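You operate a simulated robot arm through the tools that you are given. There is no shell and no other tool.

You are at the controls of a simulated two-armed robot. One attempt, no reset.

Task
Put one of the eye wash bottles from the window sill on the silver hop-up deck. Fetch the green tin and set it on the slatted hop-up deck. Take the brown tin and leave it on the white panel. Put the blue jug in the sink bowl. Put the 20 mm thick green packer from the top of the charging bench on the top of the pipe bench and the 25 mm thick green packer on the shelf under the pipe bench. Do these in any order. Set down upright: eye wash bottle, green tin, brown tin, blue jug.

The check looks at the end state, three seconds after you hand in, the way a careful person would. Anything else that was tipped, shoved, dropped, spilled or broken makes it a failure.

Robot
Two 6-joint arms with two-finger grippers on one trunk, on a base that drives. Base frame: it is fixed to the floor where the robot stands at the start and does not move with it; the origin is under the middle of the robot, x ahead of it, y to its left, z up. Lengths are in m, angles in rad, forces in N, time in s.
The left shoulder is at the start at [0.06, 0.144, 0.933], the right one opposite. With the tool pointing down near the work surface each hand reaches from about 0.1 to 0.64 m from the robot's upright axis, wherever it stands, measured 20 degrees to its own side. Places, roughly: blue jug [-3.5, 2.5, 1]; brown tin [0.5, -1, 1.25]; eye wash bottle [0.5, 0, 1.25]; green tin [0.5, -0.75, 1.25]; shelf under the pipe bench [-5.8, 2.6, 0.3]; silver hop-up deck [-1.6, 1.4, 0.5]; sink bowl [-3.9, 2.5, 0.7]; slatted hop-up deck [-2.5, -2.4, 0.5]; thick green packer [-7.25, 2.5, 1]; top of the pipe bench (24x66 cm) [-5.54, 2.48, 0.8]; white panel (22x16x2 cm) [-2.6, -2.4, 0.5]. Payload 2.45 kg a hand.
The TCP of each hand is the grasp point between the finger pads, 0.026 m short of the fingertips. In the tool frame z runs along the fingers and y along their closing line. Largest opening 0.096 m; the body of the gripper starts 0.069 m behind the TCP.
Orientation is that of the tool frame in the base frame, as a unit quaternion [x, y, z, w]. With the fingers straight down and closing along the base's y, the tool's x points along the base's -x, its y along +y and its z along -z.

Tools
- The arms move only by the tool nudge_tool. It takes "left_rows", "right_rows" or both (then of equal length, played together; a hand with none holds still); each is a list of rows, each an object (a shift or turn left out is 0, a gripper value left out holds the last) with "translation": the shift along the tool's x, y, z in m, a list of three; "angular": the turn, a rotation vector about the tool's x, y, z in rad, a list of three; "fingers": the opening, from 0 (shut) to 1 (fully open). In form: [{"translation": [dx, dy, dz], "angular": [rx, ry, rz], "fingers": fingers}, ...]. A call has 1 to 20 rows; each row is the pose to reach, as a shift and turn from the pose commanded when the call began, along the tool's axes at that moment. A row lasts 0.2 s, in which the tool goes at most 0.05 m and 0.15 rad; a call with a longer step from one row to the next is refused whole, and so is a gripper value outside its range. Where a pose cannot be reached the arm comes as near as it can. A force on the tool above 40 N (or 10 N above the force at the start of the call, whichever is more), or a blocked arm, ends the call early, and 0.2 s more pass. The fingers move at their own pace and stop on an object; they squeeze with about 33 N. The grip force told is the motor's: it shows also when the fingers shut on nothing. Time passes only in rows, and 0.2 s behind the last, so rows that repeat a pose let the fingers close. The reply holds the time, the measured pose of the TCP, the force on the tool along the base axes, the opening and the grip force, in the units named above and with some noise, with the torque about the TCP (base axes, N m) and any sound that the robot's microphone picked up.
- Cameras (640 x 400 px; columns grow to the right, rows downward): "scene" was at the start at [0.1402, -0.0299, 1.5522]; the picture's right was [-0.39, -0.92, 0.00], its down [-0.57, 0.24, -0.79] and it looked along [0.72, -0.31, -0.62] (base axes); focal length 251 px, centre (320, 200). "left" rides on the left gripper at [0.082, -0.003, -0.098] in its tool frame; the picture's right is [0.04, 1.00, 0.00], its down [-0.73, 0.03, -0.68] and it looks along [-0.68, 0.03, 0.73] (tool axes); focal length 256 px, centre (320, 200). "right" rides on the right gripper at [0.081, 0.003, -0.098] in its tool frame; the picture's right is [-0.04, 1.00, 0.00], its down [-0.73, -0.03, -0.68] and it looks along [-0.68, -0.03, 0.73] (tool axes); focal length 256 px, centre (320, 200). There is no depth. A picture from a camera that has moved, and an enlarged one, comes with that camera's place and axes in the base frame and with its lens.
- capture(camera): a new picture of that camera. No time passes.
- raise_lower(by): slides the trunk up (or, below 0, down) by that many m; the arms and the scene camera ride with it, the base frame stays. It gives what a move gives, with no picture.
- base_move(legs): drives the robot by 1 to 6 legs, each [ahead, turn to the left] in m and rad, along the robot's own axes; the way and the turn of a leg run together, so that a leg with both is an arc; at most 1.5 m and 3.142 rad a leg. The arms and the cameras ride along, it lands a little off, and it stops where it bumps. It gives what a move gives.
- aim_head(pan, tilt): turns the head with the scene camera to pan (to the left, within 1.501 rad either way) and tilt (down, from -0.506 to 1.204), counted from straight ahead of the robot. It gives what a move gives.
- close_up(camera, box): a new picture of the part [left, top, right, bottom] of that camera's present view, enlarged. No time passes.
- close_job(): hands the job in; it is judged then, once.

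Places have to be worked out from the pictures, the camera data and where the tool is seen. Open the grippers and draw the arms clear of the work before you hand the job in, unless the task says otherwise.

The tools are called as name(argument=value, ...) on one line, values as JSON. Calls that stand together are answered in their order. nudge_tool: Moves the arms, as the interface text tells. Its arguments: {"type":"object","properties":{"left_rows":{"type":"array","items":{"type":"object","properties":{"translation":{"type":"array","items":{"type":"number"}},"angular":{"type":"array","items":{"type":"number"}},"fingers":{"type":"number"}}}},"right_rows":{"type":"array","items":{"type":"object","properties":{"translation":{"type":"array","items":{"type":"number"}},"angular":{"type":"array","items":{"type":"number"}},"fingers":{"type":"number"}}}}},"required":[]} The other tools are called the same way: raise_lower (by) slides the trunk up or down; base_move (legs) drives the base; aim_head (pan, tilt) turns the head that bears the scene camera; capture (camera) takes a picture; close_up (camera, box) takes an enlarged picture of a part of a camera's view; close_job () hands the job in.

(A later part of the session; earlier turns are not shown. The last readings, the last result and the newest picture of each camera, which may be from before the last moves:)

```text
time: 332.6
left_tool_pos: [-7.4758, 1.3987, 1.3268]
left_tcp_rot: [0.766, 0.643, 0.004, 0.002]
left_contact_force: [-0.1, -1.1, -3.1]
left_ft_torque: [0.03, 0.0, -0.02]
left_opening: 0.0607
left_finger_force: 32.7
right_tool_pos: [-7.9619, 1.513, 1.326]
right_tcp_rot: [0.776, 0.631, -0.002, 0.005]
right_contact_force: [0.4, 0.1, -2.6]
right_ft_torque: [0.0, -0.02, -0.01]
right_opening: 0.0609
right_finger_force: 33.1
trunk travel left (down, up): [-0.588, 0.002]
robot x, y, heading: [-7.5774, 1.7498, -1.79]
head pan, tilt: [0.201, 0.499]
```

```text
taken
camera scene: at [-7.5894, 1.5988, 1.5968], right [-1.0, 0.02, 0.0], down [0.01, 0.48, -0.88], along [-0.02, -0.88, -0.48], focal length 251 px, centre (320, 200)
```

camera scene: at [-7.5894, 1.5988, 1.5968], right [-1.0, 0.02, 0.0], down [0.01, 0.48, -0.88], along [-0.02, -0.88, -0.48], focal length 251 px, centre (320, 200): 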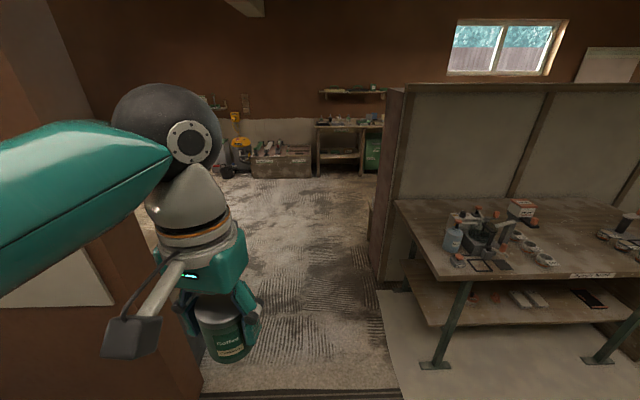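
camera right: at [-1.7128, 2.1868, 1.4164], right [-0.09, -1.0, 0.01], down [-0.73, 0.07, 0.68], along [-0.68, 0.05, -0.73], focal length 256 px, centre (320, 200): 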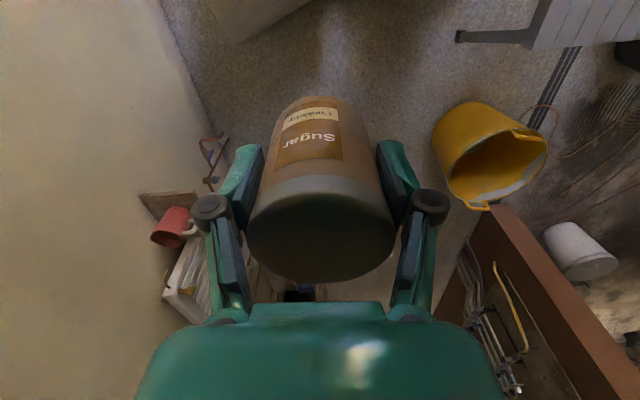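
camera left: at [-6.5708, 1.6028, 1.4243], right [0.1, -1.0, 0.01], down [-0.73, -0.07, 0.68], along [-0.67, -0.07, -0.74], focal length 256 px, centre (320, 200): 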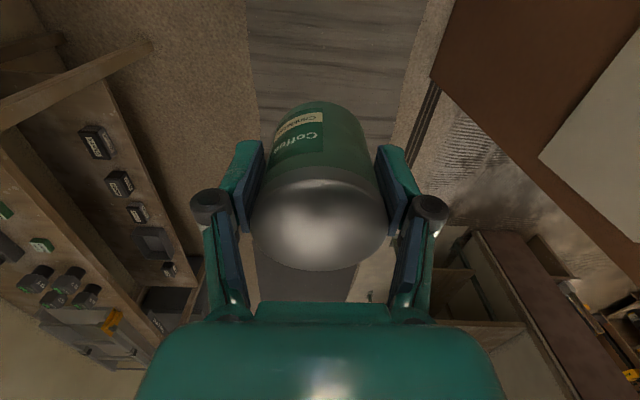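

The opening spans x -8.06…-6.94, so I go through along x ≈ -7.50.

base_move(legs=[[0, 0.32], [0.75, 0], [0, -0.1]])

base_move(legs=[[0.8, 0]])

base_move(legs=[[0.9, 0]])

aim_head(pan=0.7, tilt=0.5)

capture(camera="scene")

```text
time: 338.5
left_tool_pos: [-7.3213, 0.6731, 1.3282]
left_tcp_rot: [0.687, 0.727, 0.005, 0.002]
left_contact_force: [0.1, 0.7, -2.6]
left_ft_torque: [0.02, -0.04, 0.03]
left_opening: 0.0607
left_finger_force: 32.4
right_tool_pos: [-7.8197, 0.6722, 1.3257]
right_tcp_rot: [0.698, 0.716, -0.001, 0.005]
right_contact_force: [-0.3, 0.1, -2.1]
right_ft_torque: [0.06, 0.02, 0.0]
right_opening: 0.0608
right_finger_force: 32.7
trunk travel left (down, up): [-0.588, 0.002]
robot x, y, heading: [-7.491, 0.99, -1.559]
head pan, tilt: [0.201, 0.499]
```

```text
time: 342.8
left_tool_pos: [-7.3192, -0.1151, 1.3272]
left_tcp_rot: [0.692, 0.722, 0.005, 0.002]
left_contact_force: [0.5, 0.2, -2.0]
left_ft_torque: [0.04, -0.02, -0.03]
left_opening: 0.0607
left_finger_force: 33.1
right_tool_pos: [-7.8183, -0.1087, 1.3259]
right_tcp_rot: [0.703, 0.712, -0.001, 0.004]
right_contact_force: [-0.6, -1.2, -2.8]
right_ft_torque: [-0.01, 0.0, -0.01]
right_opening: 0.061
right_finger_force: 33.1
trunk travel left (down, up): [-0.588, 0.002]
robot x, y, heading: [-7.4893, 0.2022, -1.57]
head pan, tilt: [0.201, 0.499]
```

```text
time: 347.6
left_tool_pos: [-7.326, -1.0114, 1.3279]
left_tcp_rot: [0.694, 0.719, 0.004, 0.003]
left_contact_force: [-0.8, 0.7, -3.1]
left_ft_torque: [0.0, 0.02, -0.01]
left_opening: 0.0606
left_finger_force: 33.2
right_tool_pos: [-7.8249, -1.0026, 1.327]
right_tcp_rot: [0.706, 0.708, -0.001, 0.005]
right_contact_force: [0.0, -0.4, -2.7]
right_ft_torque: [0.04, 0.0, 0.0]
right_opening: 0.0607
right_finger_force: 32.5
trunk travel left (down, up): [-0.588, 0.002]
robot x, y, heading: [-7.4928, -0.6891, -1.583]
head pan, tilt: [0.201, 0.499]
```

```text
time: 348.5
left_tool_pos: [-7.327, -1.0111, 1.329]
left_tcp_rot: [0.695, 0.719, 0.005, 0.003]
left_contact_force: [-0.1, -1.2, -2.2]
left_ft_torque: [0.02, -0.02, 0.01]
left_opening: 0.0609
left_finger_force: 32.8
right_tool_pos: [-7.8248, -1.0017, 1.3277]
right_tcp_rot: [0.705, 0.709, -0.001, 0.005]
right_contact_force: [-0.4, -0.7, -3.1]
right_ft_torque: [0.03, -0.02, 0.01]
right_opening: 0.0609
right_finger_force: 32.9
trunk travel left (down, up): [-0.588, 0.002]
robot x, y, heading: [-7.4929, -0.6922, -1.579]
head pan, tilt: [0.7, 0.499]
```

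```text
taken
camera scene: at [-7.4354, -0.8197, 1.5968], right [-0.77, -0.64, 0.0], down [-0.3, 0.37, -0.88], along [0.56, -0.68, -0.48], focal length 251 px, centre (320, 200)
```

scene: 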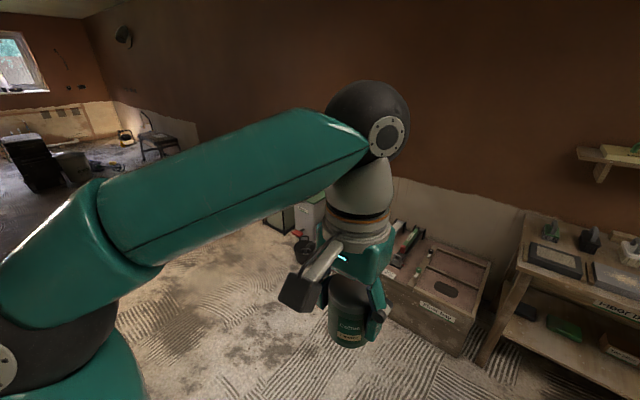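

In the main room's west part now. I turn left to face east toward the slatted deck and look.

base_move(legs=[[0, 0.46]])

base_move(legs=[[0, 0.46]])

base_move(legs=[[0, 0.46]])

aim_head(pan=0.0, tilt=0.4)

capture(camera="scene")

```text
time: 350.4
left_tool_pos: [-7.2033, -0.9003, 1.3288]
left_tcp_rot: [0.514, 0.858, 0.005, 0.001]
left_contact_force: [1.0, -0.2, -2.0]
left_ft_torque: [0.03, 0.03, 0.0]
left_opening: 0.0607
left_finger_force: 33.0
right_tool_pos: [-7.6544, -1.1127, 1.3274]
right_tcp_rot: [0.525, 0.851, 0.0, 0.005]
right_contact_force: [0.3, 0.5, -2.4]
right_ft_torque: [-0.01, -0.03, 0.0]
right_opening: 0.0611
right_finger_force: 33.0
trunk travel left (down, up): [-0.588, 0.002]
robot x, y, heading: [-7.502, -0.6941, -1.127]
head pan, tilt: [0.7, 0.499]
```

```text
time: 352.2
left_tool_pos: [-7.1421, -0.7482, 1.3284]
left_tcp_rot: [0.306, 0.952, 0.005, 0.0]
left_contact_force: [0.3, 1.0, -0.8]
left_ft_torque: [0.03, 0.02, -0.01]
left_opening: 0.061
left_finger_force: 32.5
right_tool_pos: [-7.4551, -1.1366, 1.3275]
right_tcp_rot: [0.32, 0.947, 0.001, 0.006]
right_contact_force: [0.0, 0.4, -1.7]
right_ft_torque: [0.0, 0.01, -0.05]
right_opening: 0.0608
right_finger_force: 33.6
trunk travel left (down, up): [-0.588, 0.002]
robot x, y, heading: [-7.5116, -0.7049, -0.664]
head pan, tilt: [0.7, 0.499]
```

```text
time: 354.1
left_tool_pos: [-7.1597, -0.5776, 1.3293]
left_tcp_rot: [0.078, 0.997, 0.005, -0.002]
left_contact_force: [-0.4, -0.1, -1.7]
left_ft_torque: [-0.01, 0.01, -0.03]
left_opening: 0.0608
left_finger_force: 32.7
right_tool_pos: [-7.2649, -1.0663, 1.3279]
right_tcp_rot: [0.093, 0.996, 0.002, 0.004]
right_contact_force: [0.0, -0.3, -2.6]
right_ft_torque: [-0.01, 0.06, 0.02]
right_opening: 0.0608
right_finger_force: 32.5
trunk travel left (down, up): [-0.588, 0.002]
robot x, y, heading: [-7.5129, -0.7149, -0.202]
head pan, tilt: [0.7, 0.499]
```

```text
time: 355.2
left_tool_pos: [-7.1592, -0.5776, 1.3283]
left_tcp_rot: [0.078, 0.997, 0.005, -0.002]
left_contact_force: [-0.5, -1.0, -1.6]
left_ft_torque: [0.02, 0.04, -0.01]
left_opening: 0.0607
left_finger_force: 33.2
right_tool_pos: [-7.2643, -1.0658, 1.3279]
right_tcp_rot: [0.094, 0.996, 0.002, 0.005]
right_contact_force: [0.6, 0.5, -2.9]
right_ft_torque: [-0.01, 0.01, -0.01]
right_opening: 0.0609
right_finger_force: 32.8
trunk travel left (down, up): [-0.588, 0.002]
robot x, y, heading: [-7.5118, -0.7173, -0.207]
head pan, tilt: [0.0, 0.4]
```

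```text
taken
camera scene: at [-7.3617, -0.7454, 1.6059], right [-0.2, -0.98, 0.0], down [-0.38, 0.08, -0.92], along [0.9, -0.19, -0.39], focal length 251 px, centre (320, 200)
```

scene: 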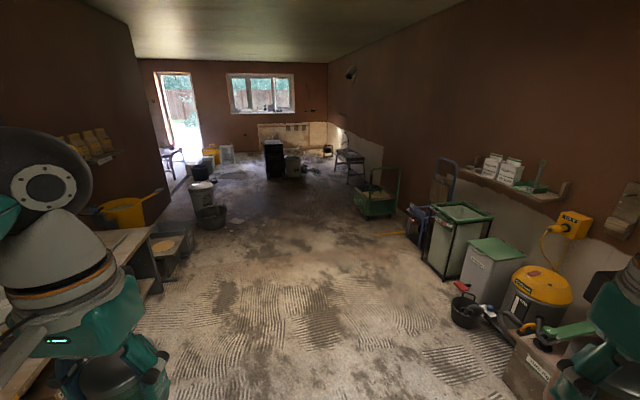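

The way east is clear. I drive 3 m toward (-3.0, -1.3), in two legs, then re-aim.

base_move(legs=[[0, 0.079], [1.5, 0], [1.5, 0]])

aim_head(pan=-0.15, tilt=0.5)

capture(camera="scene")

```text
time: 370.5
left_tool_pos: [-4.1686, -0.9013, 1.3298]
left_tcp_rot: [0.037, 0.999, 0.004, -0.002]
left_contact_force: [-0.5, -0.9, -1.7]
left_ft_torque: [-0.04, 0.01, 0.02]
left_opening: 0.0605
left_finger_force: 33.2
right_tool_pos: [-4.2332, -1.397, 1.3283]
right_tcp_rot: [0.052, 0.999, 0.002, 0.004]
right_contact_force: [-0.2, -1.3, -2.8]
right_ft_torque: [0.0, 0.02, 0.02]
right_opening: 0.0609
right_finger_force: 32.7
trunk travel left (down, up): [-0.588, 0.002]
robot x, y, heading: [-4.5069, -1.0738, -0.123]
head pan, tilt: [0.0, 0.4]
```

```text
time: 371.2
left_tool_pos: [-4.1688, -0.9025, 1.3297]
left_tcp_rot: [0.037, 0.999, 0.005, -0.002]
left_contact_force: [0.6, -0.2, -2.1]
left_ft_torque: [-0.02, 0.02, 0.0]
left_opening: 0.0606
left_finger_force: 32.8
right_tool_pos: [-4.2342, -1.3959, 1.3282]
right_tcp_rot: [0.052, 0.999, 0.003, 0.004]
right_contact_force: [0.3, 1.0, -2.2]
right_ft_torque: [-0.02, 0.03, 0.02]
right_opening: 0.0608
right_finger_force: 33.3
trunk travel left (down, up): [-0.588, 0.002]
robot x, y, heading: [-4.5102, -1.0714, -0.121]
head pan, tilt: [-0.15, 0.499]
```

```text
taken
camera scene: at [-4.3613, -1.1007, 1.5969], right [-0.26, -0.96, 0.0], down [-0.46, 0.13, -0.88], along [0.85, -0.23, -0.48], focal length 251 px, centre (320, 200)
```

scene: 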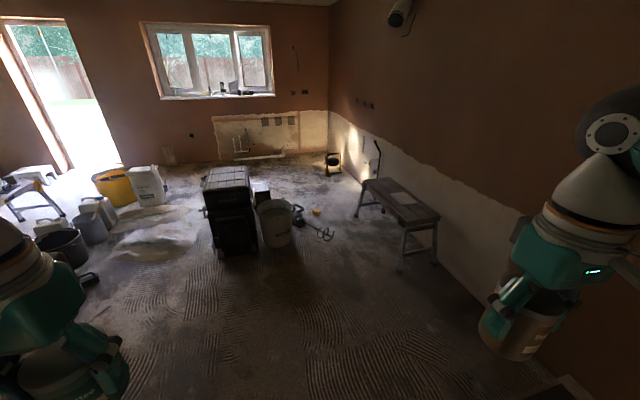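

I zoom on the slatted deck, panel and mixer coil from this side.

close_up(camera="scene", box=[280, 150, 460, 290])

```text
2.86 times, centred on (370, 220) of scene
camera zoom: at [-4.3613, -1.1007, 1.5969], right [-0.26, -0.96, 0.0], down [-0.46, 0.13, -0.88], along [0.85, -0.23, -0.48], focal length 718 px, centre (177, 143)
```

zoom: 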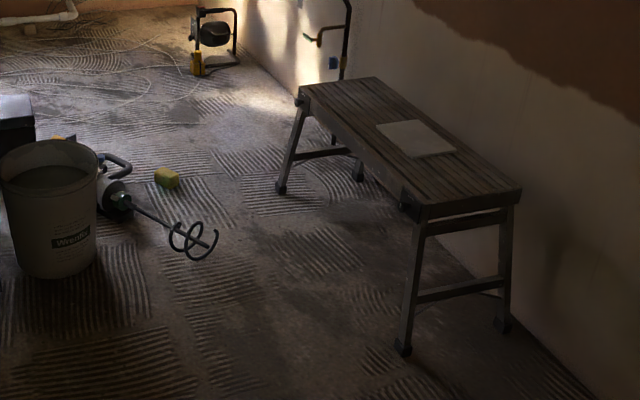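

The panel is at about x -2.72…-2.49, y -2.44…-2.29; the mixer coil at (-2.39, -1.72). I drive to (-2.87, -1.34) and then turn to face the deck.

base_move(legs=[[0, -0.04], [1.5, 0], [0.155, 0]])

base_move(legs=[[0, -0.4]])

base_move(legs=[[0, -0.4]])

base_move(legs=[[0, -0.34]])

aim_head(pan=0.0, tilt=0.8)

capture(camera="scene")

```text
time: 380.1
left_tool_pos: [-2.54, -1.1337, 1.3305]
left_tcp_rot: [0.042, 0.999, 0.004, -0.003]
left_contact_force: [0.6, -0.2, -2.6]
left_ft_torque: [0.02, 0.06, 0.0]
left_opening: 0.0608
left_finger_force: 32.7
right_tool_pos: [-2.6104, -1.6283, 1.3279]
right_tcp_rot: [0.056, 0.998, 0.002, 0.003]
right_contact_force: [0.9, -0.4, -2.9]
right_ft_torque: [-0.03, 0.07, 0.01]
right_opening: 0.0608
right_finger_force: 33.0
trunk travel left (down, up): [-0.588, 0.002]
robot x, y, heading: [-2.8838, -1.2991, -0.122]
head pan, tilt: [-0.15, 0.499]
```

```text
time: 381.8
left_tool_pos: [-2.5069, -1.2787, 1.3312]
left_tcp_rot: [0.24, 0.971, 0.005, -0.001]
left_contact_force: [0.0, -0.5, -1.8]
left_ft_torque: [0.04, -0.01, 0.01]
left_opening: 0.0607
left_finger_force: 33.3
right_tool_pos: [-2.7622, -1.7069, 1.3294]
right_tcp_rot: [0.254, 0.967, 0.001, 0.005]
right_contact_force: [0.5, 1.3, -2.5]
right_ft_torque: [-0.01, 0.04, 0.02]
right_opening: 0.0611
right_finger_force: 33.8
trunk travel left (down, up): [-0.588, 0.002]
robot x, y, heading: [-2.8795, -1.2906, -0.526]
head pan, tilt: [-0.15, 0.499]
```

```text
time: 383.5
left_tool_pos: [-2.5315, -1.4267, 1.3308]
left_tcp_rot: [0.43, 0.903, 0.004, 0.0]
left_contact_force: [0.0, 0.1, -2.8]
left_ft_torque: [-0.02, -0.03, 0.01]
left_opening: 0.0608
left_finger_force: 32.8
right_tool_pos: [-2.9362, -1.7202, 1.3297]
right_tcp_rot: [0.443, 0.896, 0.0, 0.005]
right_contact_force: [-0.5, -0.1, -1.6]
right_ft_torque: [0.0, 0.05, 0.01]
right_opening: 0.0607
right_finger_force: 33.3
trunk travel left (down, up): [-0.588, 0.002]
robot x, y, heading: [-2.8724, -1.2821, -0.926]
head pan, tilt: [-0.15, 0.499]
```

```text
time: 385.1
left_tool_pos: [-2.5997, -1.5362, 1.331]
left_tcp_rot: [0.578, 0.816, 0.005, 0.0]
left_contact_force: [0.1, 0.1, -1.7]
left_ft_torque: [0.02, -0.02, 0.0]
left_opening: 0.0607
left_finger_force: 32.7
right_tool_pos: [-3.078, -1.6755, 1.3299]
right_tcp_rot: [0.589, 0.808, 0.0, 0.005]
right_contact_force: [-0.6, 0.5, -2.4]
right_ft_torque: [0.01, 0.01, 0.02]
right_opening: 0.0609
right_finger_force: 33.2
trunk travel left (down, up): [-0.588, 0.002]
robot x, y, heading: [-2.8621, -1.285, -1.272]
head pan, tilt: [-0.15, 0.499]
```

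```text
time: 385.9
left_tool_pos: [-2.5981, -1.5364, 1.3321]
left_tcp_rot: [0.578, 0.816, 0.005, 0.001]
left_contact_force: [-0.1, 0.2, -2.0]
left_ft_torque: [0.05, -0.02, 0.0]
left_opening: 0.0606
left_finger_force: 32.6
right_tool_pos: [-3.0761, -1.6777, 1.3301]
right_tcp_rot: [0.589, 0.808, 0.0, 0.005]
right_contact_force: [0.3, 0.1, -2.9]
right_ft_torque: [0.02, 0.02, 0.01]
right_opening: 0.061
right_finger_force: 32.9
trunk travel left (down, up): [-0.588, 0.002]
robot x, y, heading: [-2.86, -1.2793, -1.274]
head pan, tilt: [0.0, 0.799]
```

```text
taken
camera scene: at [-2.8198, -1.4169, 1.5709], right [-0.96, -0.29, 0.0], down [-0.21, 0.69, -0.7], along [0.2, -0.67, -0.72], focal length 251 px, centre (320, 200)
```

scene: 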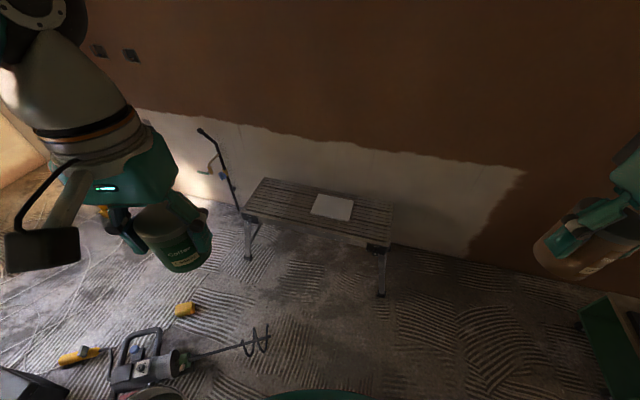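

Deck x -2.94…-2.125, y -2.48…-2.20; panel x -2.715…-2.495, y -2.45…-2.28. I turn slightly right and move up to about (-2.74, -1.82).

base_move(legs=[[0, -0.075], [0.55, 0]])

raise_lower(by=-0.25)

aim_head(pan=0.0, tilt=0.9)

capture(camera="scene")

```text
time: 389.7
left_tool_pos: [-2.4894, -2.1073, 1.3326]
left_tcp_rot: [0.607, 0.795, 0.005, 0.002]
left_contact_force: [0.1, 0.4, -2.6]
left_ft_torque: [-0.01, 0.02, 0.0]
left_opening: 0.061
left_finger_force: 32.9
right_tool_pos: [-2.9767, -2.2137, 1.3307]
right_tcp_rot: [0.618, 0.786, -0.001, 0.005]
right_contact_force: [0.4, -0.8, -2.5]
right_ft_torque: [0.02, 0.0, 0.01]
right_opening: 0.0609
right_finger_force: 32.8
trunk travel left (down, up): [-0.588, 0.002]
robot x, y, heading: [-2.7334, -1.8388, -1.342]
head pan, tilt: [0.0, 0.799]
```

```text
time: 392.3
left_tool_pos: [-2.4905, -2.1066, 1.0816]
left_tcp_rot: [0.606, 0.795, 0.005, 0.001]
left_contact_force: [-0.2, -0.7, -2.5]
left_ft_torque: [0.05, 0.02, 0.01]
left_opening: 0.0606
left_finger_force: 32.3
right_tool_pos: [-2.9777, -2.2136, 1.0812]
right_tcp_rot: [0.618, 0.786, -0.001, 0.006]
right_contact_force: [0.1, 0.3, -2.9]
right_ft_torque: [0.04, -0.02, -0.04]
right_opening: 0.0606
right_finger_force: 32.5
trunk travel left (down, up): [-0.338, 0.252]
robot x, y, heading: [-2.7337, -1.8351, -1.342]
head pan, tilt: [0.0, 0.799]
```

```text
time: 392.9
left_tool_pos: [-2.4898, -2.1077, 1.0812]
left_tcp_rot: [0.607, 0.795, 0.005, 0.002]
left_contact_force: [-0.1, -0.7, -1.7]
left_ft_torque: [0.01, -0.02, -0.01]
left_opening: 0.061
left_finger_force: 33.3
right_tool_pos: [-2.9774, -2.2138, 1.0803]
right_tcp_rot: [0.618, 0.786, 0.0, 0.005]
right_contact_force: [-0.3, 0.4, -2.3]
right_ft_torque: [0.02, 0.0, -0.05]
right_opening: 0.061
right_finger_force: 32.9
trunk travel left (down, up): [-0.338, 0.252]
robot x, y, heading: [-2.7367, -1.8385, -1.344]
head pan, tilt: [0.0, 0.901]
```

```text
taken
camera scene: at [-2.7045, -1.9682, 1.313], right [-0.97, -0.23, 0.0], down [-0.18, 0.76, -0.62], along [0.14, -0.6, -0.78], focal length 251 px, centre (320, 200)
```

scene: 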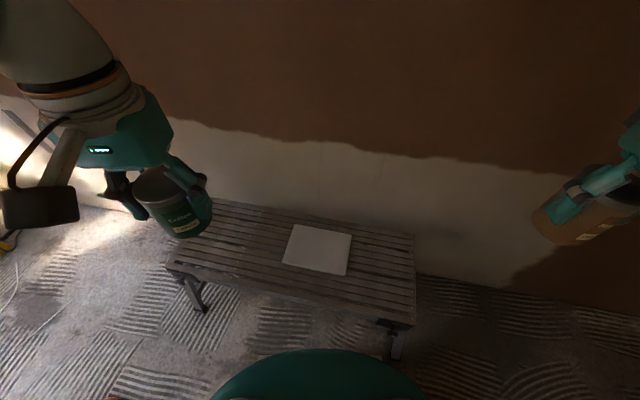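

The panel is at x -2.71…-2.505, y -2.45…-2.29. I first bring the green tin (left hand) over the bare slats at (-2.41, -2.335), down to TCP 0.70.

nudge_tool(left_rows=[{"translation": [-0.024, 0.0017, 0.038], "fingers": 0}, {"translation": [-0.048, 0.0034, 0.076], "fingers": 0}, {"translation": [-0.072, 0.0051, 0.114], "fingers": 0}, {"translation": [-0.096, 0.0068, 0.152], "fingers": 0}, {"translation": [-0.12, 0.0085, 0.19], "fingers": 0}, {"translation": [-0.144, 0.0102, 0.228], "fingers": 0}, {"translation": [-0.168, 0.0119, 0.266], "fingers": 0}, {"translation": [-0.192, 0.0136, 0.304], "fingers": 0}, {"translation": [-0.216, 0.0153, 0.342], "fingers": 0}, {"translation": [-0.2404, 0.0174, 0.38], "fingers": 0}, {"translation": [-0.2404, 0.0174, 0.38], "fingers": 0}])

capture(camera="scene")

capture(camera="left")

```text
time: 395.3
left_tool_pos: [-2.4053, -2.3329, 0.7026]
left_tcp_rot: [0.606, 0.795, 0.005, 0.001]
left_contact_force: [0.1, -0.7, -1.8]
left_ft_torque: [-0.01, -0.01, 0.03]
left_opening: 0.0606
left_finger_force: 32.9
right_tool_pos: [-2.9785, -2.2145, 1.0802]
right_tcp_rot: [0.617, 0.787, -0.001, 0.005]
right_contact_force: [0.2, -0.1, -2.2]
right_ft_torque: [0.04, -0.01, 0.02]
right_opening: 0.0609
right_finger_force: 33.5
trunk travel left (down, up): [-0.338, 0.252]
robot x, y, heading: [-2.7348, -1.84, -1.345]
head pan, tilt: [0.0, 0.901]
```

```text
taken
camera scene: at [-2.7045, -1.9682, 1.313], right [-0.97, -0.23, 0.0], down [-0.18, 0.76, -0.62], along [0.14, -0.6, -0.78], focal length 251 px, centre (320, 200)
```

scene: 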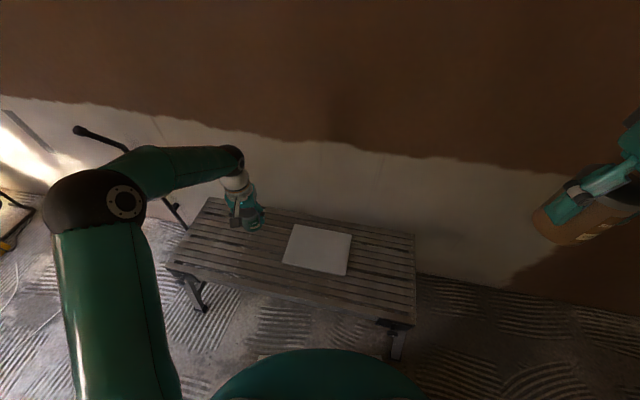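

```text
taken
camera left: at [-2.432, -2.2557, 0.8005], right [0.95, 0.3, 0.01], down [0.22, -0.7, 0.68], along [0.21, -0.64, -0.74], focal length 256 px, centre (320, 200)
```

left: 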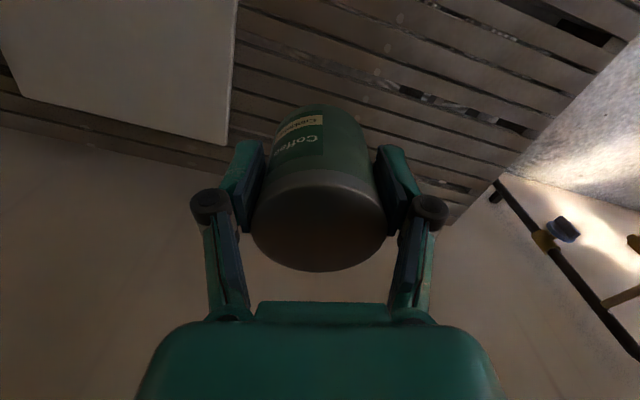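

The tin is over bare slats, clear of the panel. I descend to TCP 0.563, just above the expected contact.

nudge_tool(left_rows=[{"translation": [0, 0, 0.04], "fingers": 0}, {"translation": [0, 0, 0.08], "fingers": 0}, {"translation": [0, 0, 0.11], "fingers": 0}, {"translation": [0, 0, 0.13], "fingers": 0}, {"translation": [0, 0, 0.14], "fingers": 0}, {"translation": [0, 0, 0.14], "fingers": 0}])

close_up(camera="scene", box=[180, 170, 340, 280])

```text
time: 396.7
left_tool_pos: [-2.404, -2.3333, 0.5617]
left_tcp_rot: [0.606, 0.796, 0.004, 0.001]
left_contact_force: [-0.7, -0.3, -3.1]
left_ft_torque: [0.02, 0.03, 0.04]
left_opening: 0.0604
left_finger_force: 32.4
right_tool_pos: [-2.9771, -2.2147, 1.0806]
right_tcp_rot: [0.618, 0.786, 0.0, 0.004]
right_contact_force: [-0.8, -0.1, -2.8]
right_ft_torque: [0.02, -0.02, 0.03]
right_opening: 0.0607
right_finger_force: 33.3
trunk travel left (down, up): [-0.338, 0.252]
robot x, y, heading: [-2.7354, -1.8416, -1.345]
head pan, tilt: [0.0, 0.901]
```

```text
3.64 times, centred on (260, 225) of scene
camera zoom: at [-2.7044, -1.9686, 1.3129], right [-0.97, -0.23, 0.0], down [-0.18, 0.76, -0.62], along [0.14, -0.6, -0.78], focal length 913 px, centre (538, 109)
```

zoom: 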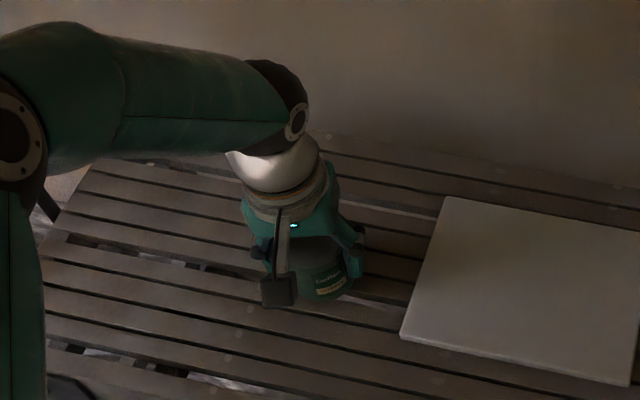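

No contact yet (−3 N). I lower in 3–4 mm steps.

nudge_tool(left_rows=[{"translation": [0, 0, 0.004], "fingers": 0}, {"translation": [0, 0, 0.004], "fingers": 0}])

nudge_tool(left_rows=[{"translation": [0, 0, 0.004], "fingers": 0}, {"translation": [0, 0, 0.004], "fingers": 0}])

```text
time: 397.3
left_tool_pos: [-2.4055, -2.3319, 0.5573]
left_tcp_rot: [0.606, 0.796, 0.005, 0.001]
left_contact_force: [0.2, -0.7, -1.7]
left_ft_torque: [0.02, 0.01, 0.0]
left_opening: 0.0606
left_finger_force: 32.9
right_tool_pos: [-2.9772, -2.2145, 1.0803]
right_tcp_rot: [0.618, 0.786, -0.001, 0.005]
right_contact_force: [0.6, 0.9, -2.7]
right_ft_torque: [0.03, -0.01, -0.02]
right_opening: 0.0611
right_finger_force: 32.8
trunk travel left (down, up): [-0.338, 0.252]
robot x, y, heading: [-2.7371, -1.8366, -1.339]
head pan, tilt: [0.0, 0.901]
```

```text
time: 397.9
left_tool_pos: [-2.4048, -2.331, 0.5561]
left_tcp_rot: [0.607, 0.795, 0.003, 0.003]
left_contact_force: [-1.3, 3.3, 14.1]
left_ft_torque: [-0.07, 0.46, -0.03]
left_opening: 0.0609
left_finger_force: 33.2
right_tool_pos: [-2.9782, -2.2136, 1.081]
right_tcp_rot: [0.618, 0.786, 0.0, 0.005]
right_contact_force: [-0.4, 0.9, -1.8]
right_ft_torque: [0.01, -0.04, 0.01]
right_opening: 0.0608
right_finger_force: 32.8
trunk travel left (down, up): [-0.338, 0.252]
robot x, y, heading: [-2.7319, -1.8381, -1.342]
head pan, tilt: [0.0, 0.901]
```

Contact at TCP ≈ 0.556. I open the fingers and rise.

nudge_tool(left_rows=[{"translation": [0, 0, -0.001], "fingers": 0.9}, {"translation": [0, 0, -0.001], "fingers": 0.9}, {"translation": [0, 0, -0.001], "fingers": 0.9}, {"translation": [0, 0, -0.001], "fingers": 0.9}])

nudge_tool(left_rows=[{"translation": [0, 0, -0.03], "fingers": 0.9}, {"translation": [0, 0, -0.07], "fingers": 0.9}, {"translation": [0, 0, -0.11], "fingers": 0.9}, {"translation": [0, 0, -0.15], "fingers": 0.9}, {"translation": [0.03, 0.01, -0.185], "fingers": 0.9}, {"translation": [0.06, 0.02, -0.22], "fingers": 0.9}, {"translation": [0.09, 0.03, -0.255], "fingers": 0.9}, {"translation": [0.12, 0.04, -0.29], "fingers": 0.9}, {"translation": [0.15, 0.05, -0.325], "fingers": 0.9}, {"translation": [0.18, 0.06, -0.36], "fingers": 0.9}, {"translation": [0.2, 0.08, -0.39], "fingers": 0.9}, {"translation": [0.2, 0.11, -0.42], "fingers": 0.9}])

capture(camera="scene")

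close_up(camera="scene", box=[180, 190, 420, 300])

```text
time: 398.9
left_tool_pos: [-2.4056, -2.3325, 0.5546]
left_tcp_rot: [0.607, 0.795, 0.004, 0.001]
left_contact_force: [-0.5, 0.7, -1.3]
left_ft_torque: [-0.01, 0.03, -0.01]
left_opening: 0.0864
left_finger_force: 0.0
right_tool_pos: [-2.9782, -2.2134, 1.0806]
right_tcp_rot: [0.617, 0.787, -0.001, 0.006]
right_contact_force: [0.5, -0.2, -1.9]
right_ft_torque: [0.04, 0.02, 0.01]
right_opening: 0.0608
right_finger_force: 33.3
trunk travel left (down, up): [-0.338, 0.252]
robot x, y, heading: [-2.7367, -1.8384, -1.339]
head pan, tilt: [0.0, 0.901]
```

```text
time: 401.5
left_tool_pos: [-2.3532, -2.1123, 0.9746]
left_tcp_rot: [0.607, 0.795, 0.005, 0.001]
left_contact_force: [-0.1, -0.5, -0.3]
left_ft_torque: [-0.02, 0.03, 0.0]
left_opening: 0.0865
left_finger_force: 0.1
right_tool_pos: [-2.9767, -2.2135, 1.081]
right_tcp_rot: [0.617, 0.787, -0.001, 0.005]
right_contact_force: [-0.7, 0.7, -2.9]
right_ft_torque: [0.03, 0.02, 0.01]
right_opening: 0.0608
right_finger_force: 32.9
trunk travel left (down, up): [-0.338, 0.252]
robot x, y, heading: [-2.7366, -1.8358, -1.341]
head pan, tilt: [0.0, 0.901]
```

```text
taken
camera scene: at [-2.7044, -1.9681, 1.3129], right [-0.97, -0.23, 0.0], down [-0.18, 0.76, -0.62], along [0.14, -0.6, -0.78], focal length 251 px, centre (320, 200)
```

scene: 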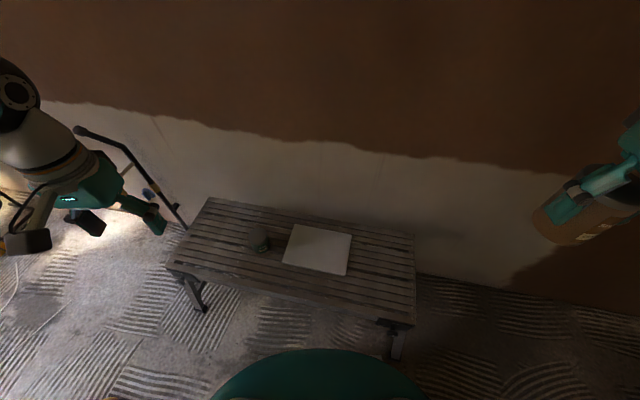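

```text
2.67 times, centred on (300, 245) of scene
camera zoom: at [-2.7044, -1.9681, 1.3129], right [-0.97, -0.23, 0.0], down [-0.18, 0.76, -0.62], along [0.14, -0.6, -0.78], focal length 670 px, centre (373, 80)
```

zoom: 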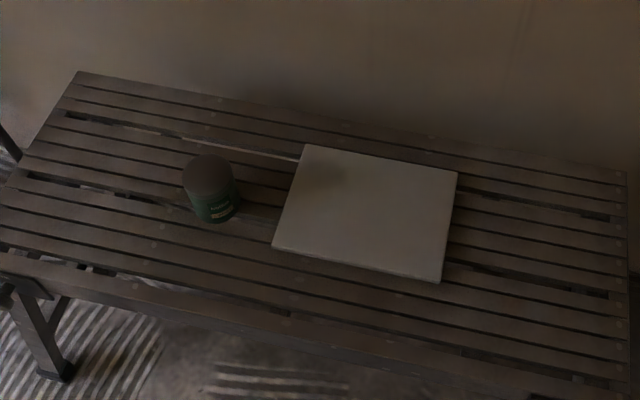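

The green tin stands upright on the slats. Now the brown tin: I bring the right hand over the panel centre (-2.615, -2.365), to TCP 0.72.

nudge_tool(right_rows=[{"translation": [-0.0194, 0.0263, 0.03], "fingers": 0}, {"translation": [-0.0388, 0.0526, 0.06], "fingers": 0}, {"translation": [-0.0582, 0.0789, 0.09], "fingers": 0}, {"translation": [-0.0776, 0.1052, 0.12], "fingers": 0}, {"translation": [-0.097, 0.1315, 0.15], "fingers": 0}, {"translation": [-0.1164, 0.1579, 0.18], "fingers": 0}, {"translation": [-0.1357, 0.1842, 0.21], "fingers": 0}, {"translation": [-0.1551, 0.2105, 0.24], "fingers": 0}, {"translation": [-0.1745, 0.2368, 0.27], "fingers": 0}, {"translation": [-0.1939, 0.2631, 0.3], "fingers": 0}, {"translation": [-0.2133, 0.2894, 0.33], "fingers": 0}, {"translation": [-0.2327, 0.3157, 0.361], "fingers": 0}, {"translation": [-0.2327, 0.3157, 0.361], "fingers": 0}])

capture(camera="right")

capture(camera="scene")

```text
time: 404.3
left_tool_pos: [-2.354, -2.1129, 0.9739]
left_tcp_rot: [0.606, 0.795, 0.004, 0.001]
left_contact_force: [-0.4, 0.1, -1.2]
left_ft_torque: [-0.01, -0.04, -0.01]
left_opening: 0.0865
left_finger_force: 0.1
right_tool_pos: [-2.6159, -2.3686, 0.7217]
right_tcp_rot: [0.618, 0.786, -0.001, 0.004]
right_contact_force: [1.3, 0.4, -2.8]
right_ft_torque: [0.02, 0.02, 0.01]
right_opening: 0.0606
right_finger_force: 33.6
trunk travel left (down, up): [-0.338, 0.252]
robot x, y, heading: [-2.7353, -1.8341, -1.341]
head pan, tilt: [0.0, 0.901]
```

```text
taken
camera right: at [-2.6326, -2.2868, 0.818], right [0.98, 0.2, 0.01], down [0.14, -0.71, 0.69], along [0.14, -0.67, -0.73], focal length 256 px, centre (320, 200)
```

right: 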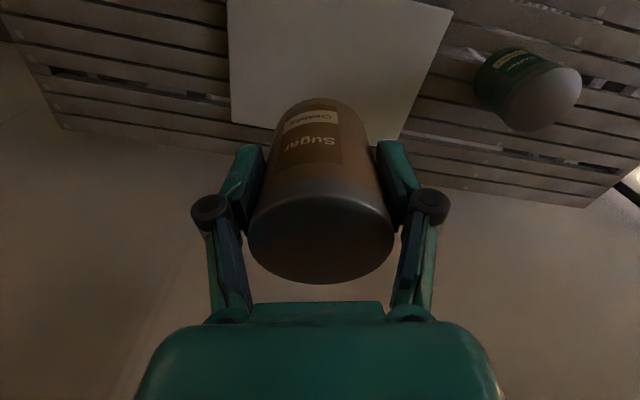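

```text
taken
camera scene: at [-2.7042, -1.9682, 1.313], right [-0.97, -0.23, 0.0], down [-0.18, 0.76, -0.62], along [0.14, -0.6, -0.78], focal length 251 px, centre (320, 200)
```

scene: 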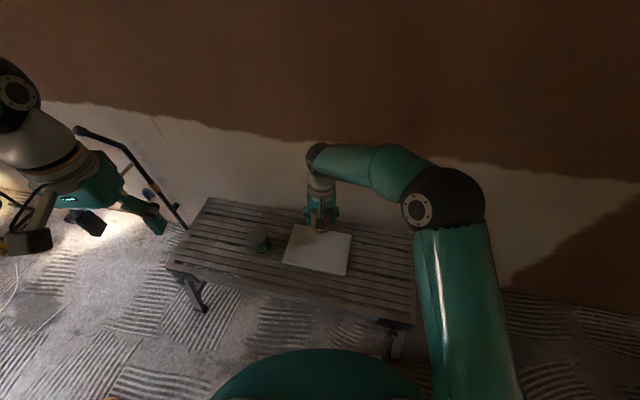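

The tin is centred over the panel (edges x -2.71…-2.49, y -2.44…-2.29). I descend to TCP 0.585.

nudge_tool(right_rows=[{"translation": [0, 0.0, 0.04], "fingers": 0}, {"translation": [0, 0.002, 0.08], "fingers": 0}, {"translation": [0, 0.004, 0.11], "fingers": 0}, {"translation": [0, 0.004, 0.13], "fingers": 0}, {"translation": [0, 0.004, 0.137], "fingers": 0}, {"translation": [0, 0.004, 0.137], "fingers": 0}])

nudge_tool(right_rows=[{"translation": [0, 0, 0.004], "fingers": 0}, {"translation": [0, 0, 0.004], "fingers": 0}])

```text
time: 405.7
left_tool_pos: [-2.3539, -2.1132, 0.9743]
left_tcp_rot: [0.607, 0.795, 0.005, 0.001]
left_contact_force: [0.1, 0.5, 0.0]
left_ft_torque: [0.0, 0.0, 0.01]
left_opening: 0.0864
left_finger_force: 0.1
right_tool_pos: [-2.609, -2.3674, 0.586]
right_tcp_rot: [0.618, 0.786, 0.0, 0.005]
right_contact_force: [-0.3, 0.0, -2.6]
right_ft_torque: [-0.01, 0.0, -0.01]
right_opening: 0.0605
right_finger_force: 32.9
trunk travel left (down, up): [-0.338, 0.252]
robot x, y, heading: [-2.7339, -1.8397, -1.344]
head pan, tilt: [0.0, 0.901]
```

```text
time: 406.3
left_tool_pos: [-2.3534, -2.1125, 0.9736]
left_tcp_rot: [0.606, 0.795, 0.005, 0.001]
left_contact_force: [0.5, 0.3, 0.3]
left_ft_torque: [0.03, 0.0, 0.0]
left_opening: 0.0863
left_finger_force: 0.0
right_tool_pos: [-2.6082, -2.3679, 0.5829]
right_tcp_rot: [0.617, 0.787, -0.001, 0.005]
right_contact_force: [-0.5, -0.3, -2.3]
right_ft_torque: [0.03, -0.02, 0.02]
right_opening: 0.0608
right_finger_force: 32.8
trunk travel left (down, up): [-0.338, 0.252]
robot x, y, heading: [-2.7365, -1.8389, -1.342]
head pan, tilt: [0.0, 0.901]
```

Still free (−2.3 N). I go on in 3 mm steps until the load changes.

nudge_tool(right_rows=[{"translation": [0, 0, 0.003], "fingers": 0}, {"translation": [0, 0, 0.003], "fingers": 0}])

nudge_tool(right_rows=[{"translation": [0, 0, 0.003], "fingers": 0}, {"translation": [0, 0, 0.003], "fingers": 0}])

```text
time: 406.9
left_tool_pos: [-2.3525, -2.1139, 0.9747]
left_tcp_rot: [0.607, 0.795, 0.005, 0.002]
left_contact_force: [0.0, -0.5, -0.4]
left_ft_torque: [0.01, -0.01, -0.03]
left_opening: 0.0862
left_finger_force: 0.0
right_tool_pos: [-2.6078, -2.3682, 0.5798]
right_tcp_rot: [0.617, 0.787, 0.0, 0.005]
right_contact_force: [0.1, -0.6, -2.6]
right_ft_torque: [0.04, -0.02, 0.03]
right_opening: 0.0609
right_finger_force: 32.6
trunk travel left (down, up): [-0.338, 0.252]
robot x, y, heading: [-2.7323, -1.8367, -1.344]
head pan, tilt: [0.0, 0.901]
```

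```text
time: 407.5
left_tool_pos: [-2.3527, -2.1141, 0.9738]
left_tcp_rot: [0.607, 0.795, 0.005, 0.001]
left_contact_force: [0.5, 0.0, 0.8]
left_ft_torque: [0.0, 0.02, 0.03]
left_opening: 0.0867
left_finger_force: 0.0
right_tool_pos: [-2.6077, -2.3681, 0.5767]
right_tcp_rot: [0.618, 0.786, -0.001, 0.005]
right_contact_force: [0.1, -0.4, -2.2]
right_ft_torque: [0.01, 0.01, 0.01]
right_opening: 0.0609
right_finger_force: 33.2
trunk travel left (down, up): [-0.338, 0.252]
robot x, y, heading: [-2.7366, -1.8369, -1.339]
head pan, tilt: [0.0, 0.901]
```

Close to the expected height; two more 3 mm steps.

nudge_tool(right_rows=[{"translation": [0, 0, 0.003], "fingers": 0}, {"translation": [0, 0, 0.003], "fingers": 0}])

nudge_tool(right_rows=[{"translation": [0, 0, 0.002], "fingers": 0}, {"translation": [0, 0, 0.002], "fingers": 0}])

```text
time: 408.1
left_tool_pos: [-2.3535, -2.1133, 0.9732]
left_tcp_rot: [0.607, 0.795, 0.004, 0.001]
left_contact_force: [-0.2, -0.2, -0.2]
left_ft_torque: [0.0, 0.0, -0.03]
left_opening: 0.0865
left_finger_force: 0.2
right_tool_pos: [-2.608, -2.368, 0.5743]
right_tcp_rot: [0.617, 0.787, -0.001, 0.006]
right_contact_force: [0.8, -0.1, -1.2]
right_ft_torque: [0.0, -0.01, 0.01]
right_opening: 0.0609
right_finger_force: 33.0
trunk travel left (down, up): [-0.338, 0.252]
robot x, y, heading: [-2.7324, -1.8403, -1.34]
head pan, tilt: [0.0, 0.901]
```

```text
time: 408.7
left_tool_pos: [-2.3537, -2.115, 0.9736]
left_tcp_rot: [0.607, 0.795, 0.005, 0.001]
left_contact_force: [0.5, -1.0, 0.7]
left_ft_torque: [-0.02, 0.0, 0.04]
left_opening: 0.0865
left_finger_force: 0.1
right_tool_pos: [-2.6076, -2.3683, 0.5723]
right_tcp_rot: [0.618, 0.786, -0.001, 0.005]
right_contact_force: [-0.6, 0.1, -3.7]
right_ft_torque: [0.0, 0.04, -0.01]
right_opening: 0.061
right_finger_force: 33.2
trunk travel left (down, up): [-0.338, 0.252]
robot x, y, heading: [-2.7371, -1.8403, -1.341]
head pan, tilt: [0.0, 0.901]
```

No contact at 0.572; I keep lowering by 3 mm steps, watching the force.

nudge_tool(right_rows=[{"translation": [0, 0, 0.003], "fingers": 0}, {"translation": [0, 0, 0.003], "fingers": 0}])

nudge_tool(right_rows=[{"translation": [0, 0, 0.003], "fingers": 0}, {"translation": [0, 0, 0.003], "fingers": 0}])

close_up(camera="scene", box=[260, 190, 400, 290])

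```text
time: 409.3
left_tool_pos: [-2.3537, -2.1137, 0.9737]
left_tcp_rot: [0.607, 0.795, 0.004, 0.001]
left_contact_force: [-0.4, 0.0, -0.4]
left_ft_torque: [0.0, 0.02, 0.0]
left_opening: 0.086
left_finger_force: 0.0
right_tool_pos: [-2.6082, -2.3698, 0.5686]
right_tcp_rot: [0.618, 0.786, -0.001, 0.004]
right_contact_force: [-0.4, 0.2, -1.8]
right_ft_torque: [0.01, 0.04, 0.03]
right_opening: 0.0606
right_finger_force: 33.1
trunk travel left (down, up): [-0.338, 0.252]
robot x, y, heading: [-2.7316, -1.8412, -1.337]
head pan, tilt: [0.0, 0.901]
```

```text
time: 409.9
left_tool_pos: [-2.3549, -2.1117, 0.9754]
left_tcp_rot: [0.607, 0.795, 0.004, 0.001]
left_contact_force: [-0.3, 0.3, 0.4]
left_ft_torque: [-0.07, 0.03, -0.01]
left_opening: 0.0864
left_finger_force: 0.0
right_tool_pos: [-2.608, -2.3679, 0.5676]
right_tcp_rot: [0.618, 0.787, -0.001, 0.007]
right_contact_force: [-1.3, 3.5, 20.2]
right_ft_torque: [0.37, 0.36, -0.04]
right_opening: 0.061
right_finger_force: 32.6
trunk travel left (down, up): [-0.338, 0.252]
robot x, y, heading: [-2.7355, -1.8388, -1.347]
head pan, tilt: [0.0, 0.901]
```

```text
4.00 times, centred on (330, 240) of scene
camera zoom: at [-2.7049, -1.9661, 1.3135], right [-0.97, -0.23, 0.0], down [-0.18, 0.76, -0.62], along [0.14, -0.61, -0.78], focal length 1005 px, centre (280, 40)
```

zoom: 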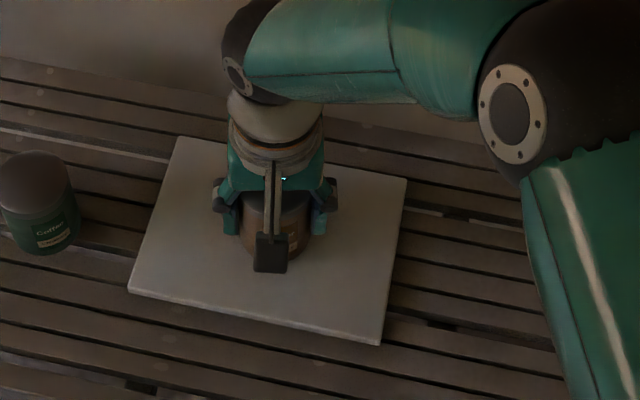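

Contact on the panel at TCP ≈ 0.568 (20 N). I ease by 1 mm, open and rise straight up.

nudge_tool(right_rows=[{"translation": [0, 0, -0.001], "fingers": 0}, {"translation": [0, 0, -0.001], "fingers": 0.9}, {"translation": [0, 0, -0.001], "fingers": 0.9}, {"translation": [0, 0, -0.001], "fingers": 0.9}, {"translation": [0, 0, -0.001], "fingers": 0.9}])

nudge_tool(right_rows=[{"translation": [0, 0, -0.03], "fingers": 0.9}, {"translation": [0, 0, -0.07], "fingers": 0.9}, {"translation": [0, 0, -0.11], "fingers": 0.9}, {"translation": [0, 0, -0.15], "fingers": 0.9}, {"translation": [0.02, -0.02, -0.19], "fingers": 0.9}, {"translation": [0.05, -0.05, -0.215], "fingers": 0.9}, {"translation": [0.08, -0.08, -0.24], "fingers": 0.9}, {"translation": [0.11, -0.11, -0.265], "fingers": 0.9}, {"translation": [0.14, -0.14, -0.29], "fingers": 0.9}, {"translation": [0.17, -0.17, -0.315], "fingers": 0.9}, {"translation": [0.2, -0.2, -0.335], "fingers": 0.9}, {"translation": [0.23, -0.23, -0.355], "fingers": 0.9}, {"translation": [0.23, -0.23, -0.4], "fingers": 0.9}])

close_up(camera="scene", box=[180, 180, 420, 300])

```text
time: 411.1
left_tool_pos: [-2.3537, -2.1131, 0.9738]
left_tcp_rot: [0.606, 0.795, 0.004, 0.001]
left_contact_force: [1.3, 1.1, 0.2]
left_ft_torque: [0.01, -0.02, 0.02]
left_opening: 0.0863
left_finger_force: 0.0
right_tool_pos: [-2.6085, -2.3687, 0.5665]
right_tcp_rot: [0.618, 0.786, -0.001, 0.006]
right_contact_force: [0.3, 0.2, -0.7]
right_ft_torque: [0.02, 0.01, 0.01]
right_opening: 0.0864
right_finger_force: 0.0
trunk travel left (down, up): [-0.338, 0.252]
robot x, y, heading: [-2.734, -1.8376, -1.34]
head pan, tilt: [0.0, 0.901]
```

```text
time: 413.9
left_tool_pos: [-2.3535, -2.1124, 0.9739]
left_tcp_rot: [0.606, 0.795, 0.005, 0.001]
left_contact_force: [0.3, 0.1, -1.0]
left_ft_torque: [0.02, 0.0, 0.01]
left_opening: 0.0863
left_finger_force: 0.1
right_tool_pos: [-2.8884, -2.1949, 0.9648]
right_tcp_rot: [0.617, 0.787, 0.0, 0.004]
right_contact_force: [-0.7, 0.5, 0.4]
right_ft_torque: [0.02, 0.01, -0.02]
right_opening: 0.0865
right_finger_force: 0.1
trunk travel left (down, up): [-0.338, 0.252]
robot x, y, heading: [-2.7363, -1.8408, -1.34]
head pan, tilt: [0.0, 0.901]
```

```text
2.67 times, centred on (300, 240) of scene
camera zoom: at [-2.7044, -1.968, 1.3129], right [-0.97, -0.23, 0.0], down [-0.18, 0.76, -0.62], along [0.14, -0.6, -0.78], focal length 670 px, centre (373, 93)
```

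zoom: 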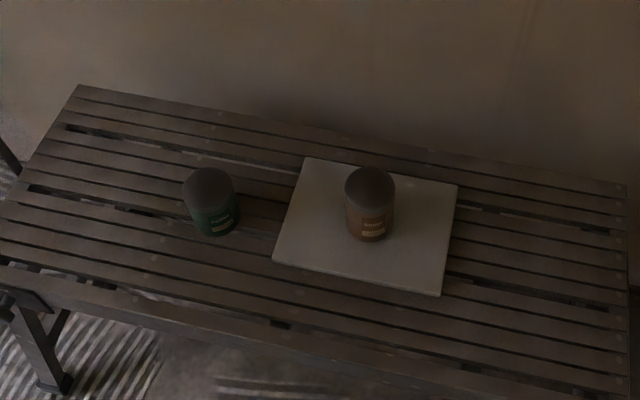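

Both tins stand upright. I raise the trunk, back off the way I came, and turn west.

raise_lower(by=0.25)

base_move(legs=[[-0.5, 0]])

base_move(legs=[[0, -0.46], [0, -0.46], [0, -0.46], [0, -0.46]])

```text
time: 416.5
left_tool_pos: [-2.3534, -2.1127, 1.2242]
left_tcp_rot: [0.606, 0.795, 0.005, 0.002]
left_contact_force: [-0.7, 0.6, 0.1]
left_ft_torque: [0.0, -0.02, 0.0]
left_opening: 0.0863
left_finger_force: 0.1
right_tool_pos: [-2.8879, -2.1964, 1.2142]
right_tcp_rot: [0.618, 0.786, 0.0, 0.006]
right_contact_force: [0.5, -0.3, 0.0]
right_ft_torque: [-0.01, -0.03, 0.03]
right_opening: 0.0862
right_finger_force: 0.0
trunk travel left (down, up): [-0.588, 0.002]
robot x, y, heading: [-2.7371, -1.8355, -1.344]
head pan, tilt: [0.0, 0.901]
```

```text
time: 419.5
left_tool_pos: [-2.4675, -1.6135, 1.2236]
left_tcp_rot: [0.601, 0.799, 0.005, 0.0]
left_contact_force: [0.0, 0.8, -0.9]
left_ft_torque: [-0.03, -0.06, 0.02]
left_opening: 0.0865
left_finger_force: 0.0
right_tool_pos: [-3.0019, -1.7042, 1.2153]
right_tcp_rot: [0.611, 0.791, -0.001, 0.005]
right_contact_force: [0.3, -0.1, -0.4]
right_ft_torque: [0.01, 0.0, -0.03]
right_opening: 0.0867
right_finger_force: 0.1
trunk travel left (down, up): [-0.588, 0.002]
robot x, y, heading: [-2.8565, -1.3453, -1.332]
head pan, tilt: [0.0, 0.901]
```

```text
time: 425.2
left_tool_pos: [-3.1276, -1.7302, 1.225]
left_tcp_rot: [0.99, 0.139, 0.003, 0.005]
left_contact_force: [-0.2, 0.0, 0.1]
left_ft_torque: [-0.1, -0.04, -0.02]
left_opening: 0.0866
left_finger_force: 0.1
right_tool_pos: [-3.2162, -1.1965, 1.2155]
right_tcp_rot: [0.992, 0.125, -0.003, 0.004]
right_contact_force: [-0.2, 0.0, -0.2]
right_ft_torque: [-0.02, -0.01, -0.02]
right_opening: 0.0864
right_finger_force: 0.1
trunk travel left (down, up): [-0.588, 0.002]
robot x, y, heading: [-2.8463, -1.3794, -2.91]
head pan, tilt: [0.0, 0.901]
stopped in leg 4: the robot was blocked; the commanded pose is now the measured one
```

I aim west and drive back along the room toward (-7.5, -0.75).

base_move(legs=[[0, -0.366], [1.5, 0], [1.5, 0]])

aim_head(pan=0.0, tilt=0.5)

capture(camera="scene")

```text
time: 441.1
left_tool_pos: [-6.1945, -1.2327, 1.226]
left_tcp_rot: [0.999, -0.034, 0.001, 0.005]
left_contact_force: [0.8, -0.4, 0.1]
left_ft_torque: [-0.02, -0.04, 0.01]
left_opening: 0.0866
left_finger_force: 0.1
right_tool_pos: [-6.0947, -0.7016, 1.2158]
right_tcp_rot: [0.999, -0.049, -0.003, 0.002]
right_contact_force: [0.5, 0.4, 0.2]
right_ft_torque: [-0.02, 0.0, -0.03]
right_opening: 0.0863
right_finger_force: 0.0
trunk travel left (down, up): [-0.588, 0.002]
robot x, y, heading: [-5.8128, -1.0042, 3.025]
head pan, tilt: [0.0, 0.901]
```

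```text
time: 442.0
left_tool_pos: [-6.1948, -1.2324, 1.2263]
left_tcp_rot: [0.999, -0.035, 0.001, 0.004]
left_contact_force: [0.5, -0.6, 1.6]
left_ft_torque: [-0.01, 0.02, 0.0]
left_opening: 0.0868
left_finger_force: 0.2
right_tool_pos: [-6.096, -0.701, 1.2157]
right_tcp_rot: [0.999, -0.05, -0.003, 0.002]
right_contact_force: [-0.2, -0.3, -0.5]
right_ft_torque: [0.0, 0.01, 0.02]
right_opening: 0.0863
right_finger_force: 0.0
trunk travel left (down, up): [-0.588, 0.002]
robot x, y, heading: [-5.8145, -1.0039, 3.025]
head pan, tilt: [0.0, 0.499]
```

```text
taken
camera scene: at [-5.9625, -0.9809, 1.5968], right [0.12, 0.99, 0.0], down [0.48, -0.06, -0.88], along [-0.87, 0.1, -0.48], focal length 251 px, centre (320, 200)
```

scene: 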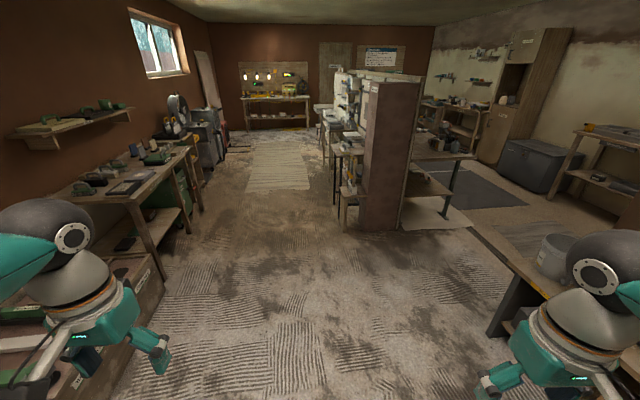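

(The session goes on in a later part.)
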